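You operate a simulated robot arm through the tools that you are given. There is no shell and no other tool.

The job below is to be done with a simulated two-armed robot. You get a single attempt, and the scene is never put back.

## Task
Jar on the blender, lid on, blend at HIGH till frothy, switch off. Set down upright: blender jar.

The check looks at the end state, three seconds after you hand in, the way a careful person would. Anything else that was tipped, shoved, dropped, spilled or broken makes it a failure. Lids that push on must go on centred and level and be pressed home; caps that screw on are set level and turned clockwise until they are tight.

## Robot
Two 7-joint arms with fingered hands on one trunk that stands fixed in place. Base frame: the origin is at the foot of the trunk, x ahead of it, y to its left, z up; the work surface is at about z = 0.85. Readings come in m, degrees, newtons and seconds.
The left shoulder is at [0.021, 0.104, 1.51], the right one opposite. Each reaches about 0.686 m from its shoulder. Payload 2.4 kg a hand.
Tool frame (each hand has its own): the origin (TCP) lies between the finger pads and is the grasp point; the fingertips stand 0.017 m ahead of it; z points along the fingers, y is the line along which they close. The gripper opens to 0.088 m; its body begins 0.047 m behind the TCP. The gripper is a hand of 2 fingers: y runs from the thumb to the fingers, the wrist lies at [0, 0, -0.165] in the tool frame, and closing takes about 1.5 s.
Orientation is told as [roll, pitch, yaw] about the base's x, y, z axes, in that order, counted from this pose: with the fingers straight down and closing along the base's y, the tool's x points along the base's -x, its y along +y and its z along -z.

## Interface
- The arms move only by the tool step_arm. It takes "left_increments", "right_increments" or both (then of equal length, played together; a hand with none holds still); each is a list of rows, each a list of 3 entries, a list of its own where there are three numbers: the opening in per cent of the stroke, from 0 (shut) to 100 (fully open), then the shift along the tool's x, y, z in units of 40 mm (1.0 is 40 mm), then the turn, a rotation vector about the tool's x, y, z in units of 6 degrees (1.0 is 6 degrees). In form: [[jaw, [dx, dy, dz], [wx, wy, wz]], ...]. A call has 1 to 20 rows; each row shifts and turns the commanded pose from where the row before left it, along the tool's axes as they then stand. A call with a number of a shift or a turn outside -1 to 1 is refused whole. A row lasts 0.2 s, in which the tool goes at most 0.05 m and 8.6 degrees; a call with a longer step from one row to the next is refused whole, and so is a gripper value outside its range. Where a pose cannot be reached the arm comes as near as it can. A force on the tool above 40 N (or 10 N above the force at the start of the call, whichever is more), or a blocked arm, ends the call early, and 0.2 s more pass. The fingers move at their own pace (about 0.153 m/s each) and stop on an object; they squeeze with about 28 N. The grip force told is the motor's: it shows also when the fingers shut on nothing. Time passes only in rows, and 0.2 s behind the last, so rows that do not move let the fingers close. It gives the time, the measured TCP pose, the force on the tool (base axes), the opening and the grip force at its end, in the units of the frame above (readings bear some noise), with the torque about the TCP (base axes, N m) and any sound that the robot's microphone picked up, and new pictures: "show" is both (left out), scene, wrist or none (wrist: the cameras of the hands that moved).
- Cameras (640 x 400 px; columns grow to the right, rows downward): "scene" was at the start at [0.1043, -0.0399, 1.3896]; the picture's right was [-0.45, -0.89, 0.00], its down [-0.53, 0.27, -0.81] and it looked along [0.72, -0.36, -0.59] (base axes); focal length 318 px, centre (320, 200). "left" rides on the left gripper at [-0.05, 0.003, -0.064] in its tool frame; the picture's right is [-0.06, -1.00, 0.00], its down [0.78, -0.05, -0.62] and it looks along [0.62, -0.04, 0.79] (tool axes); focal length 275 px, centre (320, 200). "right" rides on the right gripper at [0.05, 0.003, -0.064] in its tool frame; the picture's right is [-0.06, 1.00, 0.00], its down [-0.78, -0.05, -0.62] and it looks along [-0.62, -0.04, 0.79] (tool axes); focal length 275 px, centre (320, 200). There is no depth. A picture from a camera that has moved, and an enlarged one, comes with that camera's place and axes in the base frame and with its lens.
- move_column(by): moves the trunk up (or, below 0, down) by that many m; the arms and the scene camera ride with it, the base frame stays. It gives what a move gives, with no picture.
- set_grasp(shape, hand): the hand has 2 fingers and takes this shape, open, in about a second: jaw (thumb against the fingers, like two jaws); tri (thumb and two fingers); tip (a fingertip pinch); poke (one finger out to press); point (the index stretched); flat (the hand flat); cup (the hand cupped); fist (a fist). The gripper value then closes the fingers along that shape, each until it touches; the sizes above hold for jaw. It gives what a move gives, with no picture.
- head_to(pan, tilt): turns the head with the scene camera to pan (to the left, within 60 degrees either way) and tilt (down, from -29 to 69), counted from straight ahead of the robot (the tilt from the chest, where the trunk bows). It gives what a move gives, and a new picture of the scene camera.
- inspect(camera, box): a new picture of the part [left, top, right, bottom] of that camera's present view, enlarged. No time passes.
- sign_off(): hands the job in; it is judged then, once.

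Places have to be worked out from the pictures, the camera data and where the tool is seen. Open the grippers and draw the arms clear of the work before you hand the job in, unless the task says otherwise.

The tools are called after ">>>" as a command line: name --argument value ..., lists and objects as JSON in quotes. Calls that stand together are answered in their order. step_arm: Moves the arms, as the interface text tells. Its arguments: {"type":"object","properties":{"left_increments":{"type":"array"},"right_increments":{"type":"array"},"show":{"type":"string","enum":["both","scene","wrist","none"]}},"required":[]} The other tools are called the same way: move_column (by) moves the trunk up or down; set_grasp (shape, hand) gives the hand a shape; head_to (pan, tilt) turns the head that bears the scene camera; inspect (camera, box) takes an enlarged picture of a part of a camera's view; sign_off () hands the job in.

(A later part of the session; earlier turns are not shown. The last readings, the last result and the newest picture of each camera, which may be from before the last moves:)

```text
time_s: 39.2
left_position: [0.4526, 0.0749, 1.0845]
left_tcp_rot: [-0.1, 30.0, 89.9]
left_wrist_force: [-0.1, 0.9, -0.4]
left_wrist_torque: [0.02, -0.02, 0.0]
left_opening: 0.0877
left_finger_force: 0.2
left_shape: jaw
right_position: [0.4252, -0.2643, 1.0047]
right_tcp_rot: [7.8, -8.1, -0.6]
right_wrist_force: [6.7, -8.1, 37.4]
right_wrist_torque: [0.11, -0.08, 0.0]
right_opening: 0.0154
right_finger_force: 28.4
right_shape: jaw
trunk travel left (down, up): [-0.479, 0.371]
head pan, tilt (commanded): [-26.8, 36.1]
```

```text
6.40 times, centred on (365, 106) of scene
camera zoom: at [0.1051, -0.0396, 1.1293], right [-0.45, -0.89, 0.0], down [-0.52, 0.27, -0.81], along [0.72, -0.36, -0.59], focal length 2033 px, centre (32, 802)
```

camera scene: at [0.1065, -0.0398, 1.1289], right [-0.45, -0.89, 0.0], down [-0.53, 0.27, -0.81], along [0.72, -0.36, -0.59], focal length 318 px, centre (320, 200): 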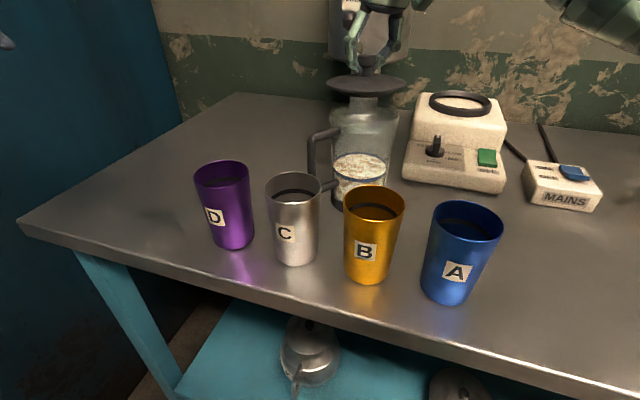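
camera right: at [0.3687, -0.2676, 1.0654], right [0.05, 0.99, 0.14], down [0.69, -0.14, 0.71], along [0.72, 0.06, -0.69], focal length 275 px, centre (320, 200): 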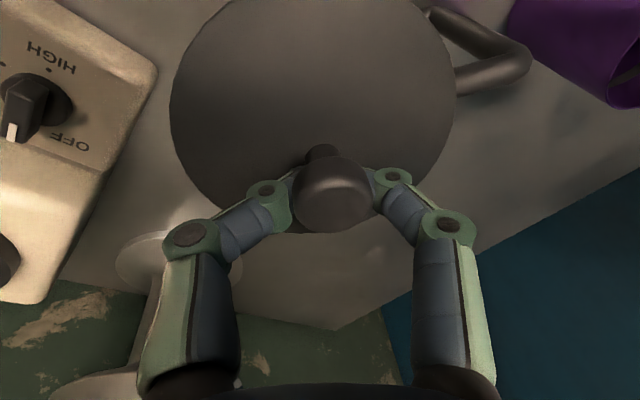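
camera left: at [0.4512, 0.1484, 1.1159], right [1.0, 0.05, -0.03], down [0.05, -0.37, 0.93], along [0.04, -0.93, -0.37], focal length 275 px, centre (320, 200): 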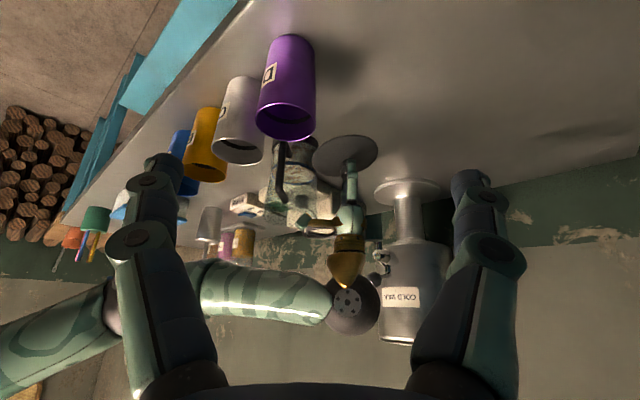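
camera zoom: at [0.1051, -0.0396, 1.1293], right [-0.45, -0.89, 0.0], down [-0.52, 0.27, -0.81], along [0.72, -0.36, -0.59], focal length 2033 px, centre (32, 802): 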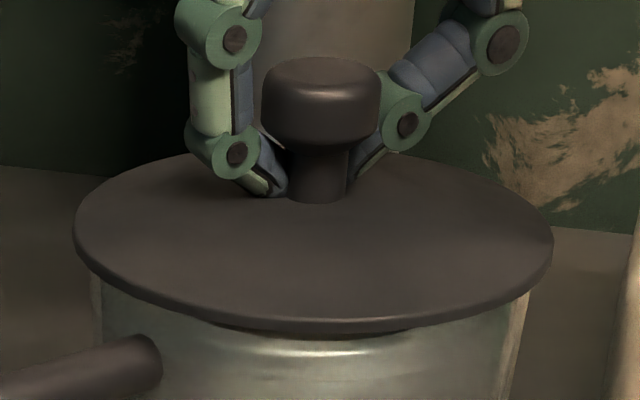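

The lid takes 37 N without moving further, its disc resting on the rim, so it seems home. I ease off, open the fingers and rise clear to check that it sits level.

>>> step_arm --right_increments '[[0, [-0.01, 0.01, -0.07], [0, 0, 0]], [30, [0, 0, 0], [0, 0, 0]], [60, [0, 0, 0], [0, 0, 0]], [60, [0, 0, 0], [0, 0, 0]], [60, [-0.05, 0.05, -0.35], [0, 0, 0]], [60, [-0.1, 0.1, -0.7], [0, 0, 0]], [60, [-0.1, 0.1, -0.7], [0, 0, 0]], [60, [0, 0, 0], [0, 0, 0]]]'

>>> inspect --camera "left" --box '[245, 180, 335, 236]'

>>> inspect --camera "scene" --box '[315, 75, 415, 137]'

```text
time_s: 41.0
left_position: [0.454, 0.074, 1.0841]
left_tcp_rot: [0.0, 30.0, 89.9]
left_wrist_force: [0.3, -0.4, -0.3]
left_wrist_torque: [0.01, 0.01, -0.03]
left_opening: 0.0879
left_finger_force: 0.0
left_shape: jaw
right_position: [0.4256, -0.265, 1.076]
right_tcp_rot: [7.8, -7.7, -0.7]
right_wrist_force: [-0.8, 0.8, 0.8]
right_wrist_torque: [-0.03, -0.02, 0.01]
right_opening: 0.0524
right_finger_force: 0.0
right_shape: jaw
trunk travel left (down, up): [-0.479, 0.371]
head pan, tilt (commanded): [-26.8, 36.1]
camera scene: at [0.1064, -0.0399, 1.1288], right [-0.45, -0.89, 0.0], down [-0.53, 0.27, -0.81], along [0.72, -0.36, -0.59], focal length 318 px, centre (320, 200)
camera right: at [0.3687, -0.2693, 1.1317], right [0.05, 0.99, 0.14], down [0.69, -0.14, 0.71], along [0.72, 0.06, -0.69], focal length 275 px, centre (320, 200)
```

scene: 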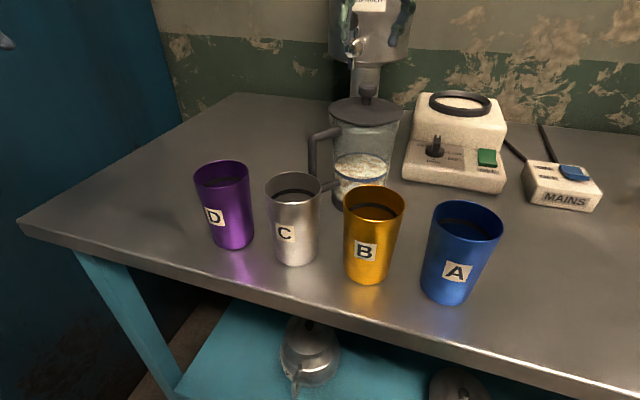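
right: 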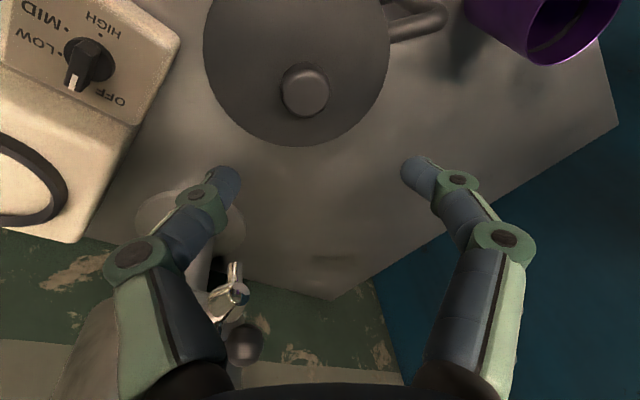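

```text
7.11 times, centred on (290, 208) of left
camera zoom: at [0.4512, 0.1482, 1.116], right [1.0, 0.05, -0.03], down [0.05, -0.37, 0.93], along [0.04, -0.93, -0.37], focal length 1958 px, centre (533, 143)
```

zoom: 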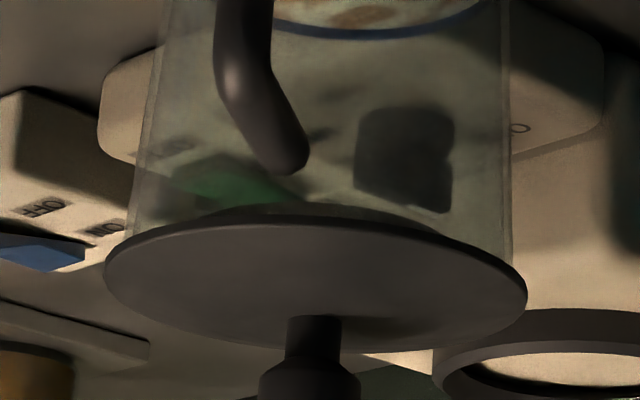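

```text
6.40 times, centred on (365, 106) of scene
camera zoom: at [0.1064, -0.0399, 1.1288], right [-0.45, -0.89, 0.0], down [-0.53, 0.27, -0.81], along [0.72, -0.36, -0.59], focal length 2033 px, centre (32, 802)
```

zoom: 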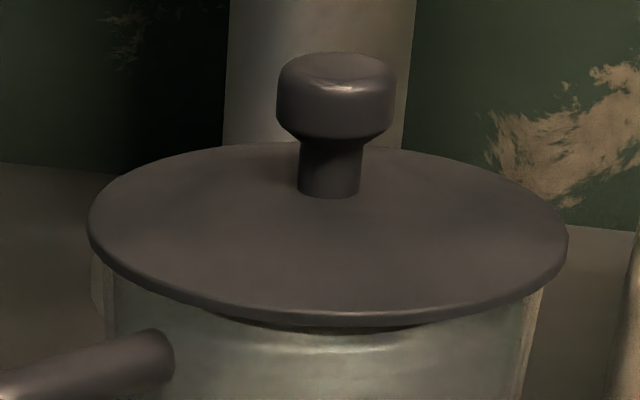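

The lid stays on the jar and looks level. I zoom right in on its edge to see whether any gap is left between disc and rim.

>>> inspect --camera "scene" --box '[340, 110, 390, 141]'

>>> inspect --camera "left" --box '[255, 200, 325, 240]'

>>> inspect --camera "right" --box '[190, 0, 450, 160]'

```text
12.80 times, centred on (365, 126) of scene
camera zoom: at [0.1064, -0.0399, 1.1288], right [-0.45, -0.89, 0.0], down [-0.53, 0.27, -0.81], along [0.72, -0.36, -0.59], focal length 4066 px, centre (-256, 1154)
```

zoom: 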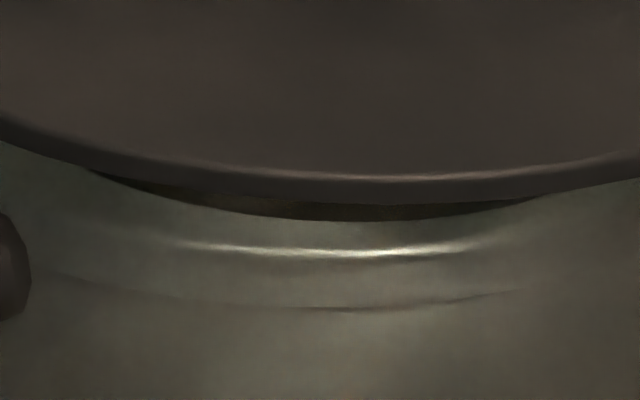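

```text
9.14 times, centred on (290, 220) of left
camera zoom: at [0.4512, 0.1482, 1.116], right [1.0, 0.05, -0.03], down [0.05, -0.37, 0.93], along [0.04, -0.93, -0.37], focal length 2517 px, centre (594, 17)
```

zoom: 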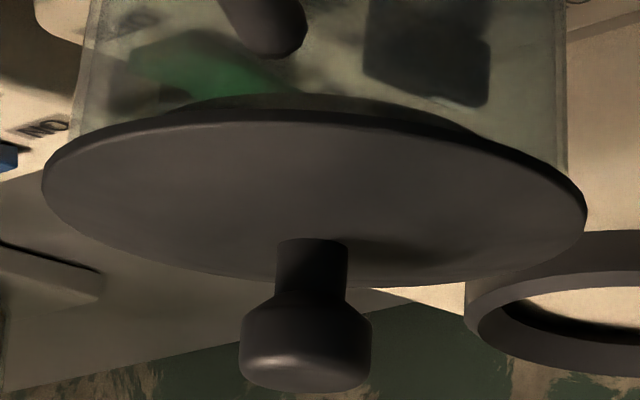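

```text
2.46 times, centred on (320, 80) of right
camera zoom: at [0.3687, -0.2693, 1.1317], right [0.05, 0.99, 0.14], down [0.69, -0.14, 0.71], along [0.72, 0.06, -0.69], focal length 678 px, centre (320, 495)
```

zoom: 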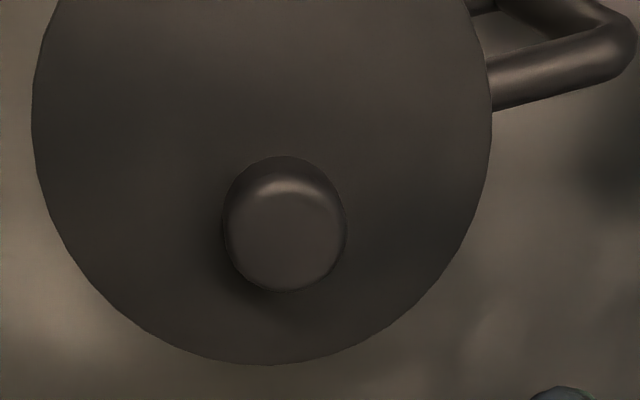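

At the near edge the disc's underside meets the rim, and the dark band below is the plug seen through the glass, so the lid is in; its centre is perhaps 1-2 mm off. I set the hand upright and close the fingers, to press once more straight down on the knob.

>>> step_arm --right_increments '[[0, [0, 0, 0], [0.65, 0.64, 0]], [0, [0, 0, 0], [0.65, 0.64, 0]], [0, [0, 0.08, 0], [0, 0, 0]], [0, [0, 0, 0], [0, 0, 0]], [0, [0, 0, 0], [0, 0, 0]]]' --show "wrist"

```text
time_s: 42.2
left_position: [0.4549, 0.0742, 1.0845]
left_tcp_rot: [0.0, 30.0, 89.9]
left_wrist_force: [-0.6, -0.3, -0.8]
left_wrist_torque: [0.0, 0.04, 0.02]
left_opening: 0.0882
left_finger_force: 0.0
left_shape: jaw
right_position: [0.4253, -0.2602, 1.0759]
right_tcp_rot: [0.0, -0.1, -0.1]
right_wrist_force: [0.1, -0.1, 0.3]
right_wrist_torque: [0.02, 0.0, 0.0]
right_opening: 0.0
right_finger_force: 28.0
right_shape: jaw
trunk travel left (down, up): [-0.479, 0.371]
head pan, tilt (commanded): [-26.8, 36.1]
camera right: at [0.3769, -0.257, 1.1399], right [0.06, 1.0, 0.0], down [0.78, -0.05, 0.62], along [0.62, -0.04, -0.78], focal length 275 px, centre (320, 200)
```

right: 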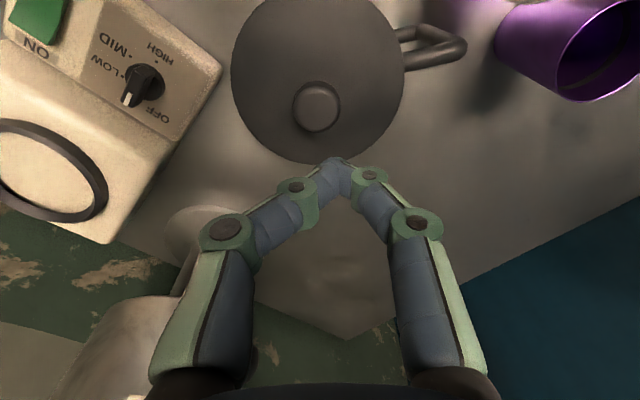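

The closed fingertips meet about 4-5 mm to +y of the tool centre, and the knob is at about [0.423, -0.261]. I shift to bring the tips over the knob and come down to just above it.

>>> step_arm --right_increments '[[0, [0.07, -0.15, 0.3], [0, 0, 0]], [0, [0, 0, 0.4], [0, 0, 0]], [0, [0, 0, 0.3], [0, 0, 0]], [0, [0, 0, 0], [0, 0, 0]]]'

>>> inspect --camera "scene" --box '[315, 55, 415, 137]'

>>> inspect --camera "left" --box '[240, 190, 350, 270]'

```text
time_s: 43.2
left_position: [0.4547, 0.0735, 1.0835]
left_tcp_rot: [0.0, 29.9, 90.0]
left_wrist_force: [0.4, -0.6, 0.1]
left_wrist_torque: [0.02, -0.02, 0.0]
left_opening: 0.0879
left_finger_force: 0.0
left_shape: jaw
right_position: [0.422, -0.266, 1.0356]
right_tcp_rot: [0.0, -0.3, -0.1]
right_wrist_force: [0.4, 0.3, 5.2]
right_wrist_torque: [-0.02, 0.01, 0.01]
right_opening: 0.0002
right_finger_force: 27.4
right_shape: jaw
trunk travel left (down, up): [-0.479, 0.371]
head pan, tilt (commanded): [-26.8, 36.1]
camera scene: at [0.1061, -0.0396, 1.129], right [-0.45, -0.89, 0.0], down [-0.53, 0.27, -0.81], along [0.72, -0.36, -0.59], focal length 318 px, centre (320, 200)
camera right: at [0.3735, -0.2624, 1.1003], right [0.06, 1.0, 0.0], down [0.78, -0.05, 0.62], along [0.62, -0.04, -0.78], focal length 275 px, centre (320, 200)
```

scene: 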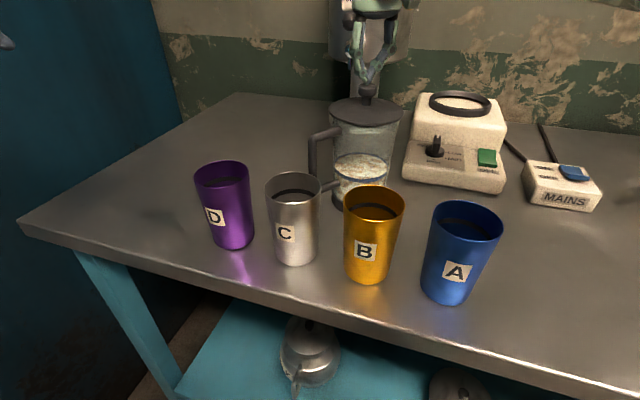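
right: 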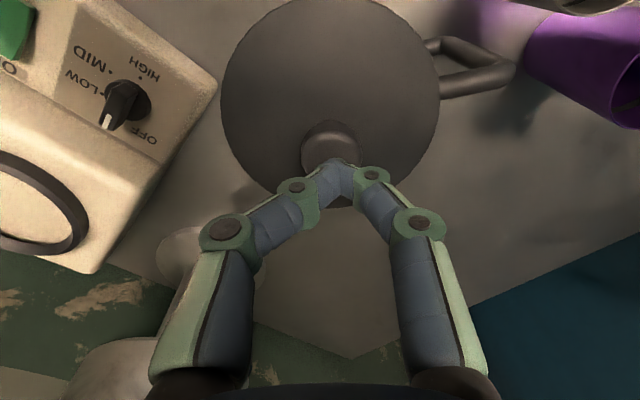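

```text
4.88 times, centred on (365, 96) of scene
camera zoom: at [0.1061, -0.0396, 1.129], right [-0.45, -0.89, 0.0], down [-0.53, 0.27, -0.81], along [0.72, -0.36, -0.59], focal length 1549 px, centre (100, 707)
```

zoom: 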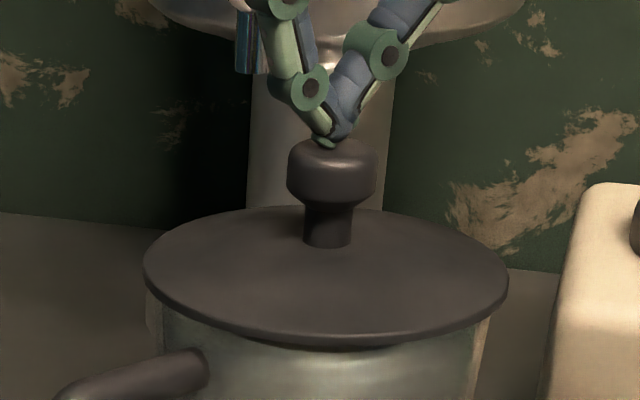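

```text
5.00 times, centred on (295, 230) of left
camera zoom: at [0.4508, 0.1485, 1.1163], right [1.0, 0.05, -0.03], down [0.05, -0.37, 0.93], along [0.04, -0.93, -0.37], focal length 1376 px, centre (445, 50)
```

zoom: 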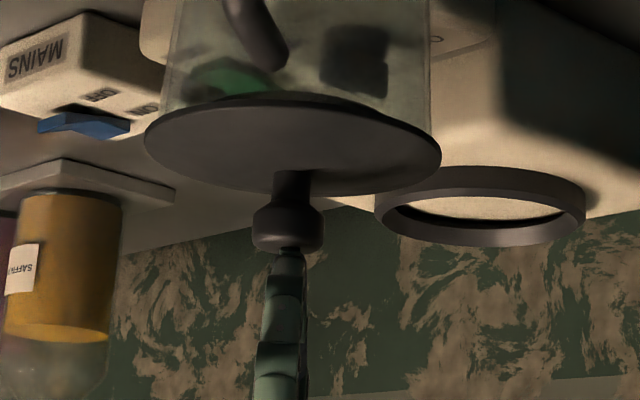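

The tips touched the knob's top at tool z 1.0356, dead centre in both views. I press down in small steps toward the force limit and watch whether the lid gives.

>>> step_arm --right_increments '[[0, [0, 0, 0.03], [0, 0, 0]], [0, [0, 0, 0.03], [0, 0, 0]], [0, [0, 0, 0], [0, 0, 0]]]' --show "none"

>>> inspect --camera "scene" --box '[315, 75, 415, 137]'

```text
time_s: 44.0
left_position: [0.4538, 0.0756, 1.0841]
left_tcp_rot: [0.0, 30.0, 89.9]
left_wrist_force: [-0.4, 0.0, -0.2]
left_wrist_torque: [0.05, -0.02, 0.01]
left_opening: 0.088
left_finger_force: 0.1
left_shape: jaw
right_position: [0.4248, -0.265, 1.0346]
right_tcp_rot: [-0.1, -0.3, -0.1]
right_wrist_force: [1.4, -2.2, 18.4]
right_wrist_torque: [0.06, -0.04, -0.01]
right_opening: 0.0
right_finger_force: 27.8
right_shape: jaw
trunk travel left (down, up): [-0.479, 0.371]
head pan, tilt (commanded): [-26.8, 36.1]
```

```text
6.40 times, centred on (365, 106) of scene
camera zoom: at [0.1055, -0.0394, 1.1291], right [-0.45, -0.89, 0.0], down [-0.53, 0.27, -0.81], along [0.72, -0.36, -0.59], focal length 2033 px, centre (32, 802)
```

zoom: 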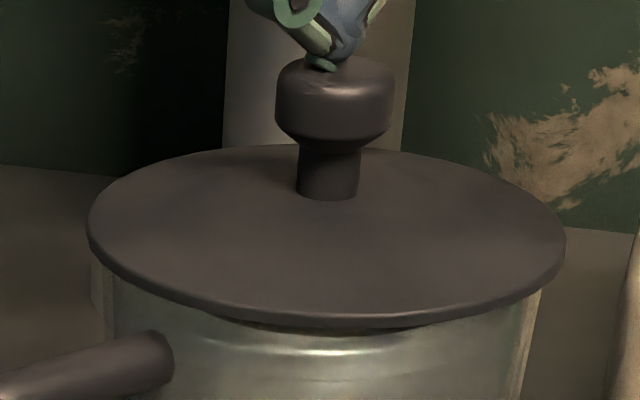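

18 N and nothing shifts sideways. I press on to nearly 40 N.

>>> step_arm --right_increments '[[0, [0, 0, 0.03], [0, 0, 0]], [0, [0, 0, 0.03], [0, 0, 0]], [0, [0, 0, 0.01], [0, 0, 0]], [0, [0, 0, 0], [0, 0, 0]]]' --show "none"

>>> inspect --camera "scene" --box '[315, 75, 415, 137]'

>>> inspect --camera "left" --box '[255, 200, 325, 240]'

```text
time_s: 45.0
left_position: [0.4519, 0.074, 1.0836]
left_tcp_rot: [0.0, 30.0, 90.0]
left_wrist_force: [0.5, 0.3, 0.2]
left_wrist_torque: [-0.05, 0.0, -0.02]
left_opening: 0.088
left_finger_force: 0.0
left_shape: jaw
right_position: [0.4231, -0.2659, 1.0336]
right_tcp_rot: [-0.1, -0.4, 0.0]
right_wrist_force: [2.2, -5.7, 35.8]
right_wrist_torque: [0.04, -0.03, 0.0]
right_opening: 0.0002
right_finger_force: 28.2
right_shape: jaw
trunk travel left (down, up): [-0.479, 0.371]
head pan, tilt (commanded): [-26.8, 36.1]
```

```text
6.40 times, centred on (365, 106) of scene
camera zoom: at [0.1046, -0.0392, 1.1293], right [-0.45, -0.89, 0.0], down [-0.52, 0.27, -0.81], along [0.72, -0.36, -0.59], focal length 2033 px, centre (32, 802)
```

zoom: 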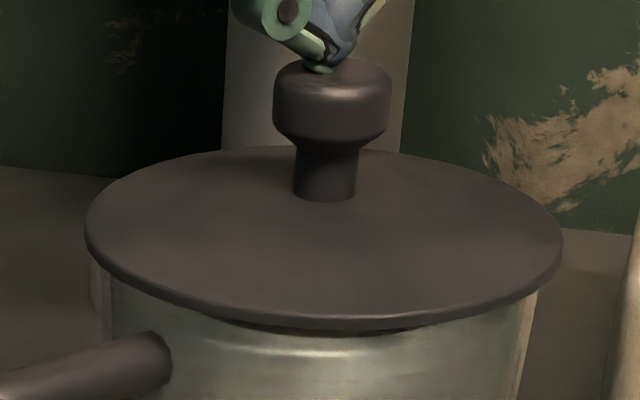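

```text
9.14 times, centred on (290, 220) of left
camera zoom: at [0.4494, 0.1488, 1.117], right [1.0, 0.05, -0.03], down [0.05, -0.37, 0.93], along [0.04, -0.93, -0.37], focal length 2517 px, centre (594, 17)
```

zoom: 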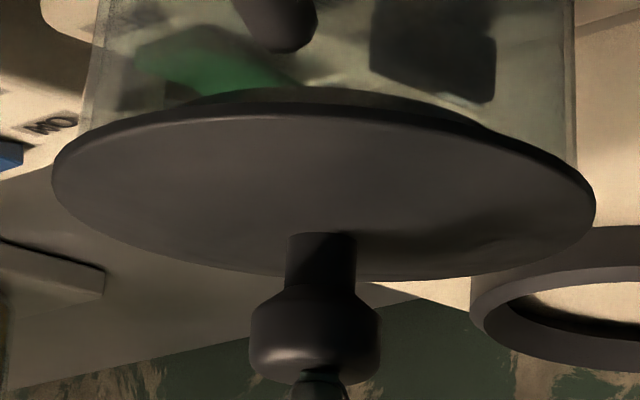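

The lid takes 36 N straight down without budging, level, its disc on the rim with the plug inside the glass, so it is home. I rise off it and move over toward the handle's +y side, then turn the hand (yaw about -79 degrees) in free air to set up the handle grasp.

>>> step_arm --right_increments '[[0, [0, 0, -0.6], [0, 0, 0]], [30, [0, 0, -0.9], [0, 0, 0]], [50, [0, 0, -0.9], [0, 0, 0]], [50, [0, 0, -0.6], [0, 0, 0]], [50, [0.1, 0.9, 0], [0, 0, 0]], [50, [0.1, 0.9, 0], [0, 0, 0]], [50, [0.1, 0.9, 0], [0, 0, 0]], [50, [0.1, 0.5, 0], [0, 0, 0.9]], [50, [0, 0, 0], [0, 0, 1]], [50, [0, 0, 0], [0, 0, 1]], [50, [0, 0, 0], [0, 0, 1]], [50, [0, 0, 0], [0, 0, 1]], [50, [0, 0, 0], [0, 0, 1]], [50, [0, 0, 0], [0, 0, 1]], [50, [0, 0, 0], [0, 0, 0]]]'

```text
time_s: 48.2
left_position: [0.4548, 0.0738, 1.0845]
left_tcp_rot: [0.0, 29.9, 89.9]
left_wrist_force: [0.0, 0.8, 0.0]
left_wrist_torque: [-0.01, 0.02, 0.01]
left_opening: 0.0878
left_finger_force: 0.1
left_shape: jaw
right_position: [0.4065, -0.1389, 1.1508]
right_tcp_rot: [0.0, -0.1, -41.6]
right_wrist_force: [0.7, -1.1, -0.3]
right_wrist_torque: [-0.01, -0.01, 0.02]
right_opening: 0.0436
right_finger_force: 0.1
right_shape: jaw
trunk travel left (down, up): [-0.479, 0.371]
head pan, tilt (commanded): [-26.8, 36.1]
camera scene: at [0.1065, -0.0397, 1.1289], right [-0.45, -0.89, 0.0], down [-0.53, 0.27, -0.81], along [0.72, -0.36, -0.59], focal length 318 px, centre (320, 200)
camera right: at [0.3728, -0.1026, 1.2146], right [0.71, 0.71, 0.0], down [0.55, -0.56, 0.62], along [0.44, -0.44, -0.78], focal length 275 px, centre (320, 200)
```

scene: 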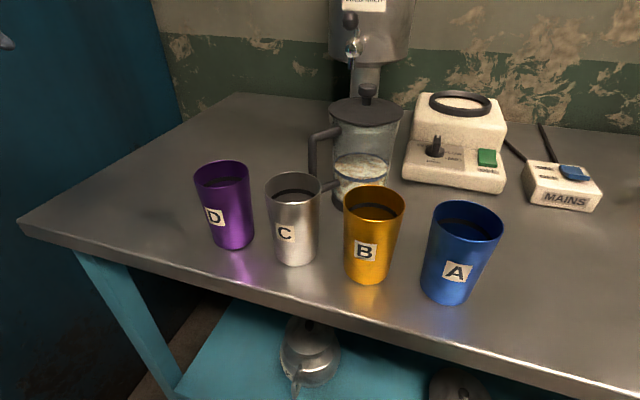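
right: 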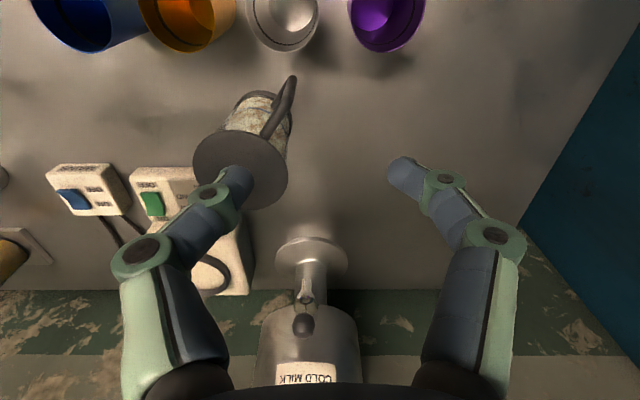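

Yaw -42 reached with no trouble. I continue to about -79 and then lean the hand 30 degrees so the fingers point down and toward the jar.

>>> step_arm --right_increments '[[50, [0, 0, 0], [0, 0, 1]], [50, [0, 0, 0], [0, 0, 1]], [50, [0, 0, 0], [0, 0, 1]], [50, [0, 0, 0], [0, 0, 1]], [50, [0, 0, 0], [0, 0, 1]], [50, [0, 0, 0], [0, 0, 1]], [50, [0, 0, 0], [0, 0, 0.3]], [50, [0, 0, 0], [0, -1, 0]], [50, [0, 0, 0], [0, -1, 0]], [50, [0, 0, 0], [0, -1, 0]], [50, [0, 0, 0], [0, -1, 0]], [50, [0, 0, 0], [0, -1, 0]], [50, [0, 0, 0], [0, 0, 0]]]'

```text
time_s: 51.0
left_position: [0.4547, 0.0749, 1.0844]
left_tcp_rot: [0.0, 29.9, 90.1]
left_wrist_force: [-0.9, 1.2, -0.3]
left_wrist_torque: [-0.02, 0.0, -0.04]
left_opening: 0.0878
left_finger_force: 0.1
left_shape: jaw
right_position: [0.4076, -0.1386, 1.1509]
right_tcp_rot: [0.1, -30.1, -79.3]
right_wrist_force: [-0.4, 0.1, 1.0]
right_wrist_torque: [0.01, -0.04, 0.03]
right_opening: 0.0438
right_finger_force: 0.1
right_shape: jaw
trunk travel left (down, up): [-0.479, 0.371]
head pan, tilt (commanded): [-26.8, 36.1]
camera scene: at [0.1065, -0.0398, 1.1289], right [-0.45, -0.89, 0.0], down [-0.53, 0.27, -0.81], along [0.72, -0.36, -0.59], focal length 318 px, centre (320, 200)
camera right: at [0.3973, -0.0637, 1.1817], right [0.99, 0.13, 0.03], down [0.02, -0.37, 0.93], along [0.14, -0.92, -0.37], focal length 275 px, centre (320, 200)
```

scene: 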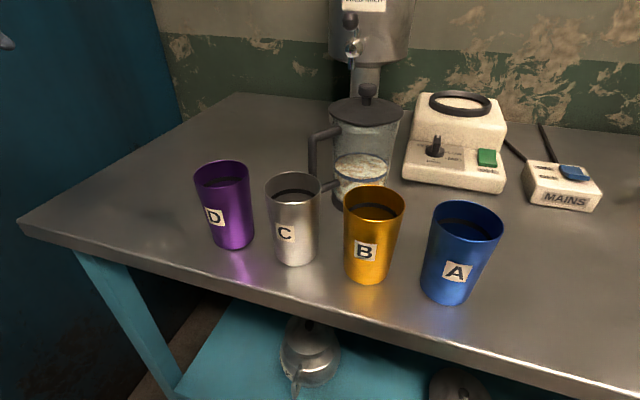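
right: 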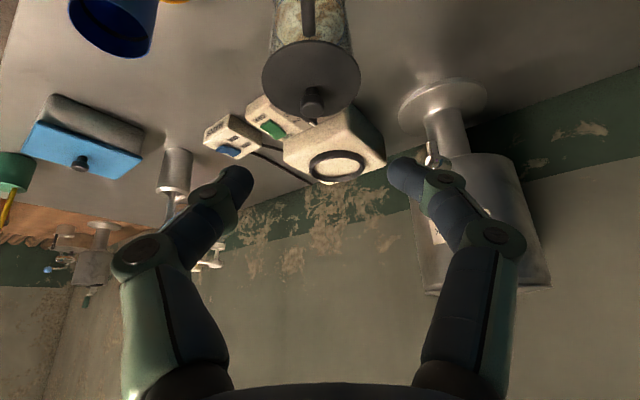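

The hand reaches that pose, but since the fingertips would pinch the thin handle at a single point, the heavy jar would swing. I decide instead to hold the jar round its body (about 78 mm wide at mid-height, fingers open to 88 mm), coming in level from the front right, between the cups and the blender. I turn the hand back first.

>>> step_arm --right_increments '[[50, [0, 0, 0], [0, 1, 0]], [50, [0, 0, 0], [0, 1, 0]], [50, [0, 0, 0], [0, 1, 0]], [50, [0, 0, 0], [0, 1, 0]], [50, [0, 0, 0], [0, 1, 0]], [50, [0, 0, 0], [0, 0, -1]], [50, [0, 0, 0], [0, 0, -1]], [50, [0, 0, 0], [0, 0, -1]], [50, [0, 0, 0], [0, 0, -1]], [50, [0, 0, 0], [0, 0, -1]], [50, [0, 0, 0], [0, 0, -1]], [50, [0, 0, 0], [0, 0, -1]], [50, [0, 0, 0], [0, 0, -1]], [50, [0, 0, 0], [0, 0, -1]], [50, [0, 0, 0], [0, 0, -1]], [50, [0, 0, 0], [0, 0, -1]], [50, [0, 0, 0], [0, 0, -1]], [50, [0, 0, 0], [0, 0, -1]], [50, [0, 0, 0], [0, 0, -0.2]], [50, [0, 0, 0], [0, 0, 0]]]' --show "none"

```text
time_s: 55.2
left_position: [0.4546, 0.0745, 1.0836]
left_tcp_rot: [0.1, 30.0, 90.0]
left_wrist_force: [-0.1, 0.3, 0.7]
left_wrist_torque: [-0.03, -0.01, 0.0]
left_opening: 0.0878
left_finger_force: 0.1
left_shape: jaw
right_position: [0.4081, -0.1384, 1.1512]
right_tcp_rot: [0.0, -0.1, 0.0]
right_wrist_force: [0.9, 0.3, 0.7]
right_wrist_torque: [0.01, 0.03, 0.0]
right_opening: 0.0436
right_finger_force: 0.0
right_shape: jaw
trunk travel left (down, up): [-0.479, 0.371]
head pan, tilt (commanded): [-26.8, 36.1]
```

Back upright. I move the right hand over to [0.32, -0.355, 1.15], clear of cups and blender, and start turning it: yaw +45 degrees, then pitching the fingers up toward level.

>>> step_arm --right_increments '[[50, [0.37, -0.9, 0], [0, 0, 0]], [50, [0.37, -0.9, 0], [0, 0, 0]], [50, [0.37, -0.9, 0], [0, 0, 0]], [50, [0.37, -0.9, 0], [0, 0, 0]], [50, [0.37, -0.9, 0], [0, 0, 0]], [50, [0.37, -0.9, 0], [0, 0, 0]], [100, [0, 0, 0], [0, 0, -1]], [100, [0, 0, 0], [0, 0, -1]], [100, [0, 0, 0], [0, 0, -1]], [100, [0, 0, 0], [0, 0, -1]], [100, [0, 0, 0], [0, 0, -1]], [100, [0, 0, 0], [0, 0, -1]], [100, [0, 0, 0], [0, 0, -1]], [100, [0, 0, 0], [0, 0, -0.5]], [100, [0, 0, 0], [0, -1, 0]], [100, [0, 0, 0], [0, -1, 0]], [100, [0, 0, 0], [0, -1, 0]], [100, [0, 0, 0], [0, -1, 0]], [100, [0, 0, 0], [0, 0, 0]]]'

```text
time_s: 59.2
left_position: [0.4543, 0.0744, 1.0844]
left_tcp_rot: [0.0, 30.0, 90.0]
left_wrist_force: [0.0, -0.8, -0.2]
left_wrist_torque: [0.01, 0.03, 0.01]
left_opening: 0.0877
left_finger_force: 0.1
left_shape: jaw
right_position: [0.3186, -0.354, 1.1514]
right_tcp_rot: [-0.1, -24.1, 45.0]
right_wrist_force: [0.1, 0.0, -0.3]
right_wrist_torque: [0.0, 0.01, 0.0]
right_opening: 0.0882
right_finger_force: 0.0
right_shape: jaw
trunk travel left (down, up): [-0.479, 0.371]
head pan, tilt (commanded): [-26.8, 36.1]
camera scene: at [0.1064, -0.0398, 1.1289], right [-0.45, -0.89, 0.0], down [-0.53, 0.27, -0.81], along [0.72, -0.36, -0.59], focal length 318 px, centre (320, 200)
camera right: at [0.2665, -0.4014, 1.1895], right [-0.66, 0.75, 0.02], down [0.36, 0.29, 0.89], along [0.65, 0.6, -0.46], focal length 275 px, centre (320, 200)
```

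scene: 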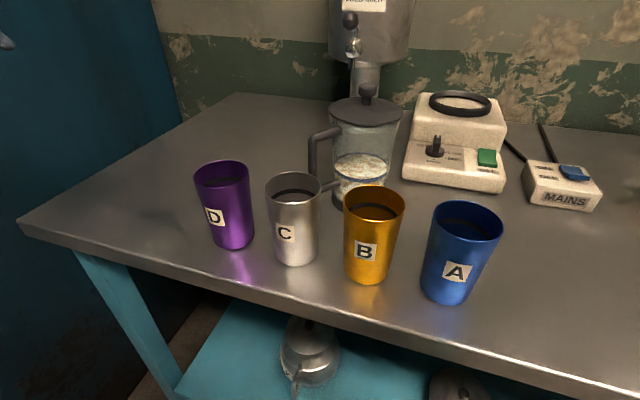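
right: 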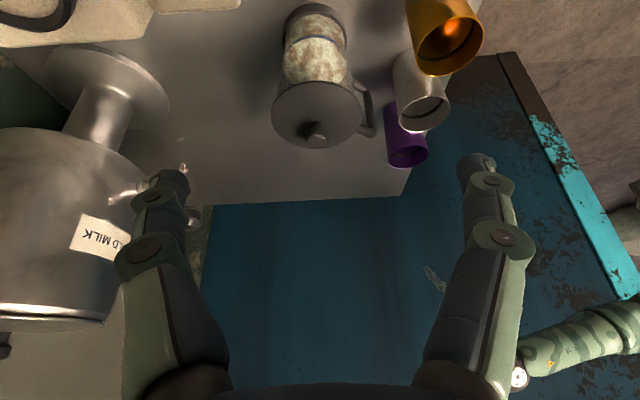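

The jar is straight ahead of the hand. I pitch the fingers the rest of the way to 20 degrees below level and check that the arm can hold that.

>>> step_arm --right_increments '[[100, [0, 0, 0], [0, -1, 0]], [100, [0, 0, 0], [0, -1, 0]], [100, [0, 0, 0], [0, -1, 0]], [100, [0, 0, 0], [0, -1, 0]], [100, [0, 0, 0], [0, -1, 0]], [100, [0, 0, 0], [0, -1, 0]], [100, [0, 0, 0], [0, -1, 0]], [100, [0, 0, 0], [0, -0.67, 0]], [100, [0, 0, 0], [0, 0, 0]]]'

>>> head_to --pan -45 --tilt 36

```text
time_s: 61.2
left_position: [0.4546, 0.0741, 1.0833]
left_tcp_rot: [0.0, 30.0, 90.0]
left_wrist_force: [-0.3, 0.7, 0.3]
left_wrist_torque: [0.0, 0.06, -0.01]
left_opening: 0.0879
left_finger_force: 0.0
left_shape: jaw
right_position: [0.3172, -0.3552, 1.1509]
right_tcp_rot: [-0.3, -70.1, 45.1]
right_wrist_force: [0.4, 0.4, 1.0]
right_wrist_torque: [-0.01, 0.01, -0.02]
right_opening: 0.0878
right_finger_force: 0.1
right_shape: jaw
trunk travel left (down, up): [-0.479, 0.371]
head pan, tilt (commanded): [-26.8, 36.1]
camera scene: at [0.1063, -0.0398, 1.1289], right [-0.45, -0.89, 0.0], down [-0.53, 0.27, -0.81], along [0.72, -0.36, -0.59], focal length 318 px, centre (320, 200)
camera right: at [0.2625, -0.4053, 1.1266], right [-0.69, 0.72, 0.06], down [-0.19, -0.26, 0.95], along [0.7, 0.64, 0.31], focal length 275 px, centre (320, 200)
```

scene: 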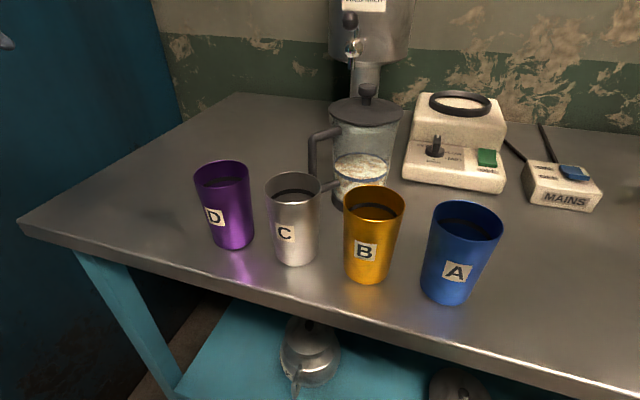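
right: 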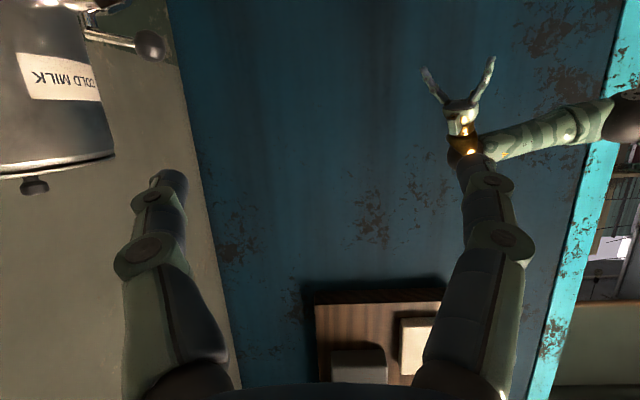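

```text
time_s: 62.0
left_position: [0.4553, 0.0731, 1.0838]
left_tcp_rot: [0.0, 29.9, 90.1]
left_wrist_force: [0.1, -1.0, -0.3]
left_wrist_torque: [-0.02, -0.03, 0.0]
left_opening: 0.0881
left_finger_force: 0.0
left_shape: jaw
right_position: [0.3183, -0.3535, 1.151]
right_tcp_rot: [-0.3, -70.1, 45.3]
right_wrist_force: [0.8, -0.3, -0.6]
right_wrist_torque: [-0.01, 0.0, 0.05]
right_opening: 0.0882
right_finger_force: 0.2
right_shape: jaw
trunk travel left (down, up): [-0.479, 0.371]
head pan, tilt (commanded): [-45.0, 36.0]
camera scene: at [0.0902, -0.0622, 1.129], right [-0.71, -0.71, 0.0], down [-0.42, 0.42, -0.81], along [0.57, -0.57, -0.59], focal length 318 px, centre (320, 200)
```

scene: 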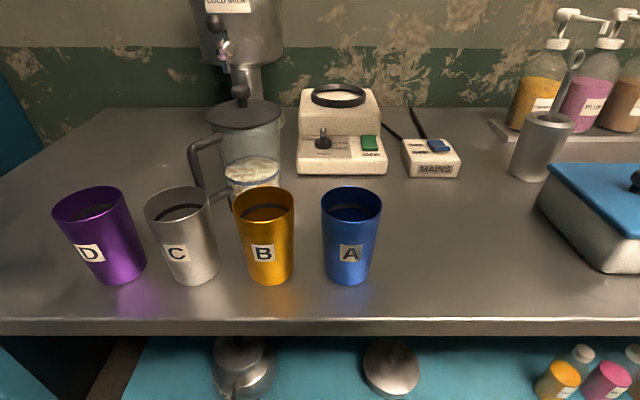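

The arm holds the pose, and the scene view from pan -45 shows everything squarely. I now descend to the pre-grasp point about 12 cm short of the jar, at TCP [0.343, -0.340, 0.977].

>>> step_arm --right_increments '[[100, [0.771, -0.038, 0.426], [0, 0, 0]], [100, [0.771, -0.038, 0.426], [0, 0, 0]], [100, [0.771, -0.038, 0.426], [0, 0, 0]], [100, [0.771, -0.038, 0.426], [0, 0, 0]], [100, [0.771, -0.038, 0.426], [0, 0, 0]], [100, [0, 0, 0], [0, 0, 0]]]'

```text
time_s: 63.4
left_position: [0.4547, 0.0733, 1.0839]
left_tcp_rot: [-0.1, 29.9, 90.0]
left_wrist_force: [-0.4, 0.2, -0.7]
left_wrist_torque: [0.01, 0.02, 0.01]
left_opening: 0.0879
left_finger_force: 0.0
left_shape: jaw
right_position: [0.3086, -0.3485, 1.0102]
right_tcp_rot: [-1.9, -70.2, 46.6]
right_wrist_force: [0.0, -0.3, 0.7]
right_wrist_torque: [0.0, 0.01, 0.02]
right_opening: 0.0875
right_finger_force: 0.1
right_shape: jaw
right hand out of reach, approached as far as the arm can: row 3, 4, 5
trunk travel left (down, up): [-0.479, 0.371]
head pan, tilt (commanded): [-45.0, 36.0]
camera scene: at [0.0898, -0.0624, 1.1291], right [-0.71, -0.71, 0.0], down [-0.42, 0.42, -0.81], along [0.57, -0.57, -0.59], focal length 318 px, centre (320, 200)
camera right: at [0.2531, -0.4005, 0.9844], right [-0.69, 0.72, 0.05], down [-0.2, -0.25, 0.95], along [0.7, 0.64, 0.32], focal length 275 px, centre (320, 200)
```

scene: 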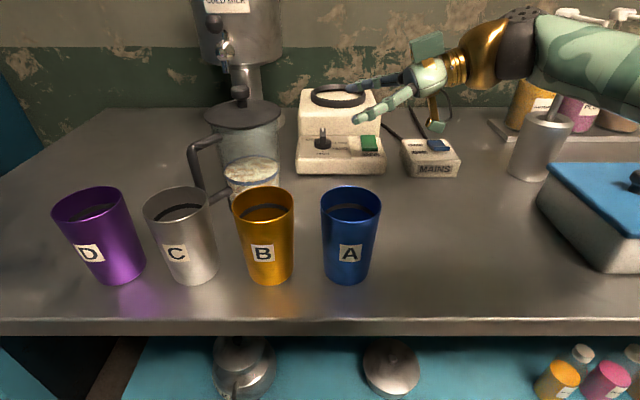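
right: 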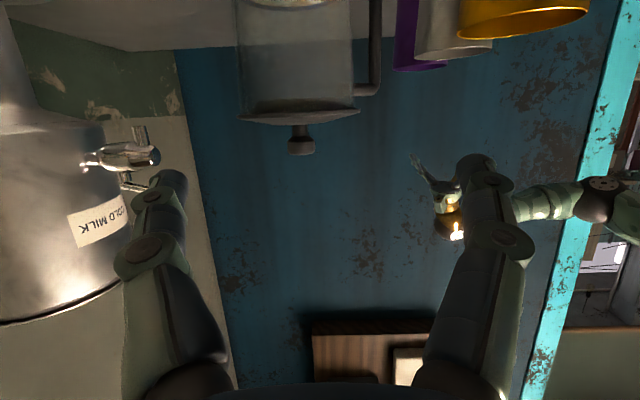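

The arm hit a limit there because the hand was too close to the body. The final pose lies further out, so I go up again, move forward to a point only 7 cm back from the jar axis, and will come down there, with the open fingers passing outside the lid.

>>> step_arm --right_increments '[[100, [-0.705, 0, -0.257], [0, 0, 0]], [100, [-0.705, 0, -0.257], [0, 0, 0]], [100, [-0.705, 0, -0.257], [0, 0, 0]], [100, [-0.222, -0.15, 0.608], [0, 0, 0]], [100, [-0.222, -0.15, 0.608], [0, 0, 0]], [100, [-0.222, -0.15, 0.608], [0, 0, 0]], [100, [0, 0, 0], [0, 0, 0]]]'

```text
time_s: 65.0
left_position: [0.4549, 0.0736, 1.0827]
left_tcp_rot: [0.0, 30.0, 89.9]
left_wrist_force: [0.8, 1.0, -0.2]
left_wrist_torque: [0.01, 0.0, 0.0]
left_opening: 0.0876
left_finger_force: 0.0
left_shape: jaw
right_position: [0.3791, -0.3005, 1.0984]
right_tcp_rot: [-0.3, -69.9, 45.2]
right_wrist_force: [-0.4, -0.7, 0.5]
right_wrist_torque: [-0.01, 0.02, 0.01]
right_opening: 0.0879
right_finger_force: 0.1
right_shape: jaw
right hand out of reach, approached as far as the arm can: row 6
trunk travel left (down, up): [-0.479, 0.371]
head pan, tilt (commanded): [-45.0, 36.0]
camera scene: at [0.0903, -0.0622, 1.129], right [-0.71, -0.71, 0.0], down [-0.42, 0.42, -0.81], along [0.57, -0.57, -0.59], focal length 318 px, centre (320, 200)
camera right: at [0.3229, -0.3511, 1.0744], right [-0.69, 0.72, 0.06], down [-0.19, -0.25, 0.95], along [0.7, 0.64, 0.31], focal length 275 px, centre (320, 200)
```

scene: 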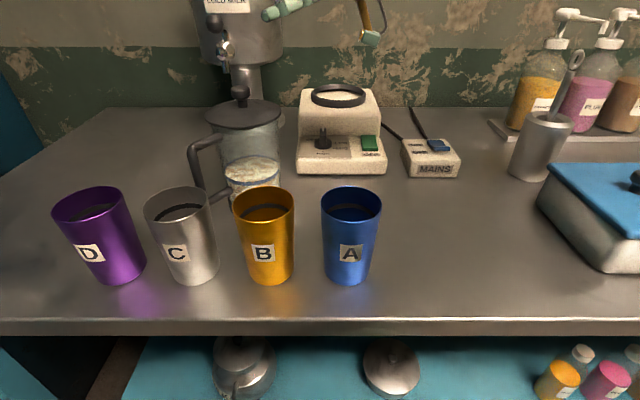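
right: 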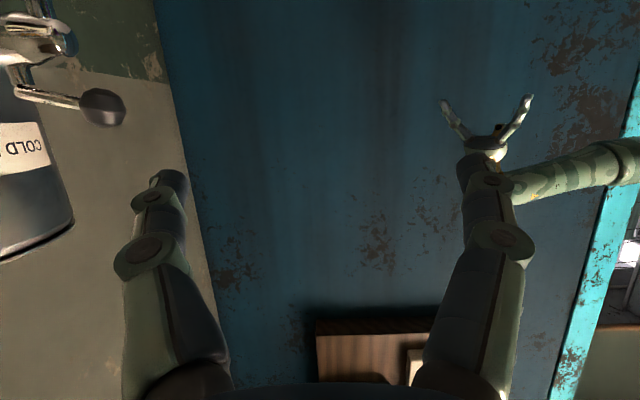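

The pose is held at z 1.098, 6 cm behind the jar axis. I come down in two stages, watching for reach limits.

>>> step_arm --right_increments '[[100, [0.549, -0.009, 0.173], [0, 0, 0]], [100, [0.549, -0.009, 0.173], [0, 0, 0]], [100, [0.549, -0.009, 0.173], [0, 0, 0]], [100, [0, 0, 0], [0, 0, 0]]]'

```text
time_s: 66.0
left_position: [0.4547, 0.0737, 1.0842]
left_tcp_rot: [0.0, 30.0, 89.9]
left_wrist_force: [0.0, -0.2, -0.9]
left_wrist_torque: [0.03, -0.04, -0.02]
left_opening: 0.0879
left_finger_force: 0.0
left_shape: jaw
right_position: [0.3458, -0.3005, 1.071]
right_tcp_rot: [-0.3, -69.9, 45.1]
right_wrist_force: [-0.7, 0.1, 0.7]
right_wrist_torque: [-0.01, -0.04, -0.02]
right_opening: 0.0882
right_finger_force: 0.0
right_shape: jaw
right hand out of reach, approached as far as the arm can: row 1, 2, 3
trunk travel left (down, up): [-0.479, 0.371]
head pan, tilt (commanded): [-45.0, 36.0]
camera scene: at [0.0902, -0.0623, 1.129], right [-0.71, -0.71, 0.0], down [-0.42, 0.42, -0.81], along [0.57, -0.57, -0.59], focal length 318 px, centre (320, 200)
camera right: at [0.2892, -0.3519, 1.0462], right [-0.69, 0.72, 0.06], down [-0.19, -0.25, 0.95], along [0.7, 0.64, 0.31], focal length 275 px, centre (320, 200)
```

scene: 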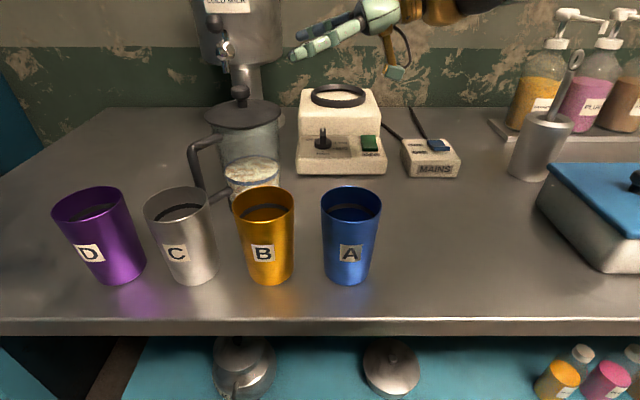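
right: 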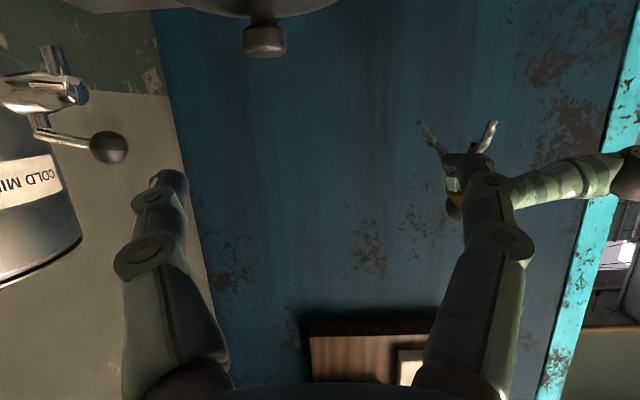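

At 45 degrees the wrist bends too far sideways for this arm. With the hand pointing at 35 degrees instead, the bend is much smaller and the path still clears the cups and blender. I rise, yaw 10 degrees back, and move above the new start point [0.368, -0.298].

>>> step_arm --right_increments '[[100, [-0.59, 0, -0.215], [0, 0, 0]], [100, [-0.59, 0, -0.215], [0, 0, 0]], [100, [0, 0, 0], [0.78, 0, 0.285]], [100, [0, 0, 0], [0.78, 0, 0.285]], [100, [-0.165, -0.275, 0.45], [0, 0, 0]], [100, [0, 0, 0], [0, 0, 0]]]' --show "none"

```text
time_s: 67.4
left_position: [0.4541, 0.0736, 1.0845]
left_tcp_rot: [-0.1, 30.1, 90.0]
left_wrist_force: [0.8, 0.3, 0.1]
left_wrist_torque: [0.0, -0.02, -0.04]
left_opening: 0.088
left_finger_force: 0.2
left_shape: jaw
right_position: [0.3677, -0.2992, 1.1222]
right_tcp_rot: [-0.3, -70.1, 35.1]
right_wrist_force: [0.1, 0.4, 0.0]
right_wrist_torque: [0.01, 0.0, 0.05]
right_opening: 0.0877
right_finger_force: 0.2
right_shape: jaw
trunk travel left (down, up): [-0.479, 0.371]
head pan, tilt (commanded): [-45.0, 36.0]
```

Reached exactly. I descend half-way (8 cm) and look.

>>> step_arm --right_increments '[[100, [0.64, 0, 0.234], [0, 0, 0]], [100, [0.64, 0, 0.234], [0, 0, 0]], [100, [0.64, 0, 0.234], [0, 0, 0]], [100, [0, 0, 0], [0, 0, 0]]]'

```text
time_s: 68.4
left_position: [0.4546, 0.0736, 1.0839]
left_tcp_rot: [0.0, 30.1, 90.0]
left_wrist_force: [-0.7, 0.7, 0.4]
left_wrist_torque: [-0.02, -0.02, 0.0]
left_opening: 0.0881
left_finger_force: 0.0
left_shape: jaw
right_position: [0.3542, -0.3, 1.0599]
right_tcp_rot: [-0.2, -70.0, 35.1]
right_wrist_force: [-0.2, 0.5, -0.4]
right_wrist_torque: [0.0, 0.0, -0.03]
right_opening: 0.0878
right_finger_force: 0.1
right_shape: jaw
right hand out of reach, approached as far as the arm can: row 3
trunk travel left (down, up): [-0.479, 0.371]
head pan, tilt (commanded): [-45.0, 36.0]
camera scene: at [0.0902, -0.0622, 1.129], right [-0.71, -0.71, 0.0], down [-0.42, 0.42, -0.81], along [0.57, -0.57, -0.59], focal length 318 px, centre (320, 200)
camera right: at [0.2897, -0.3407, 1.0356], right [-0.55, 0.83, 0.06], down [-0.23, -0.22, 0.95], along [0.8, 0.51, 0.31], focal length 275 px, centre (320, 200)
```

scene: 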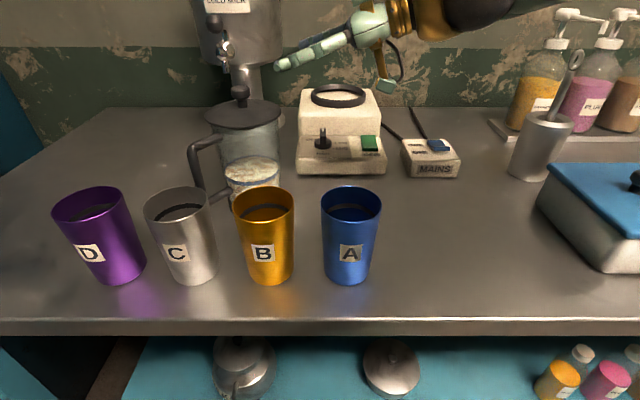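
right: 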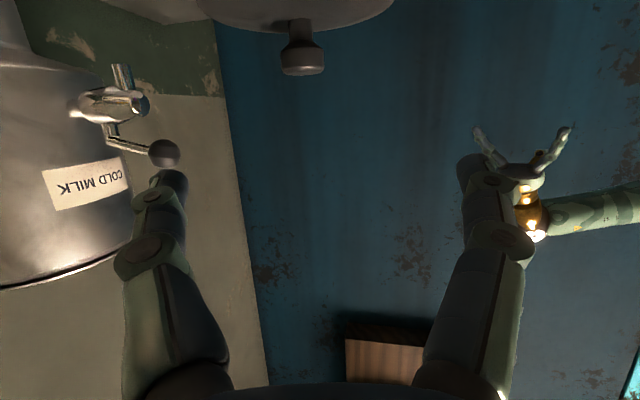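

The limit here is how far the wrist can drop below the shoulder, so I need the trunk lower. I lift the right hand back to z about 1.10 and the left by 14 cm, then lower the trunk 14 cm, which keeps both hands where they are in the room.

>>> step_arm --left_increments '[[100, [0.44, 0, -0.76], [0, 0, 0]], [100, [0.44, 0, -0.76], [0, 0, 0]], [100, [0.44, 0, -0.76], [0, 0, 0]], [100, [0.43, 0, -0.75], [0, 0, 0]], [100, [0, 0, 0], [0, 0, 0]]]' --right_increments '[[100, [-0.5, 0, -0.18], [0, 0, 0]], [100, [-0.58, -0.2, 0.08], [0, 0, 0]], [100, [0, 0, 0], [0, 0, 0]], [100, [0, 0, 0], [0, 0, 0]], [100, [0, 0, 0], [0, 0, 0]]]' --show "none"

```text
time_s: 69.6
left_position: [0.4555, 0.0714, 1.2257]
left_tcp_rot: [0.0, 30.0, 90.0]
left_wrist_force: [-0.9, 1.0, -0.6]
left_wrist_torque: [0.0, 0.01, 0.01]
left_opening: 0.0879
left_finger_force: 0.1
left_shape: jaw
right_position: [0.3679, -0.3032, 1.1019]
right_tcp_rot: [-0.2, -70.1, 35.0]
right_wrist_force: [0.9, -0.4, 0.4]
right_wrist_torque: [-0.01, -0.02, 0.02]
right_opening: 0.0879
right_finger_force: 0.1
right_shape: jaw
trunk travel left (down, up): [-0.479, 0.371]
head pan, tilt (commanded): [-45.0, 36.0]
```

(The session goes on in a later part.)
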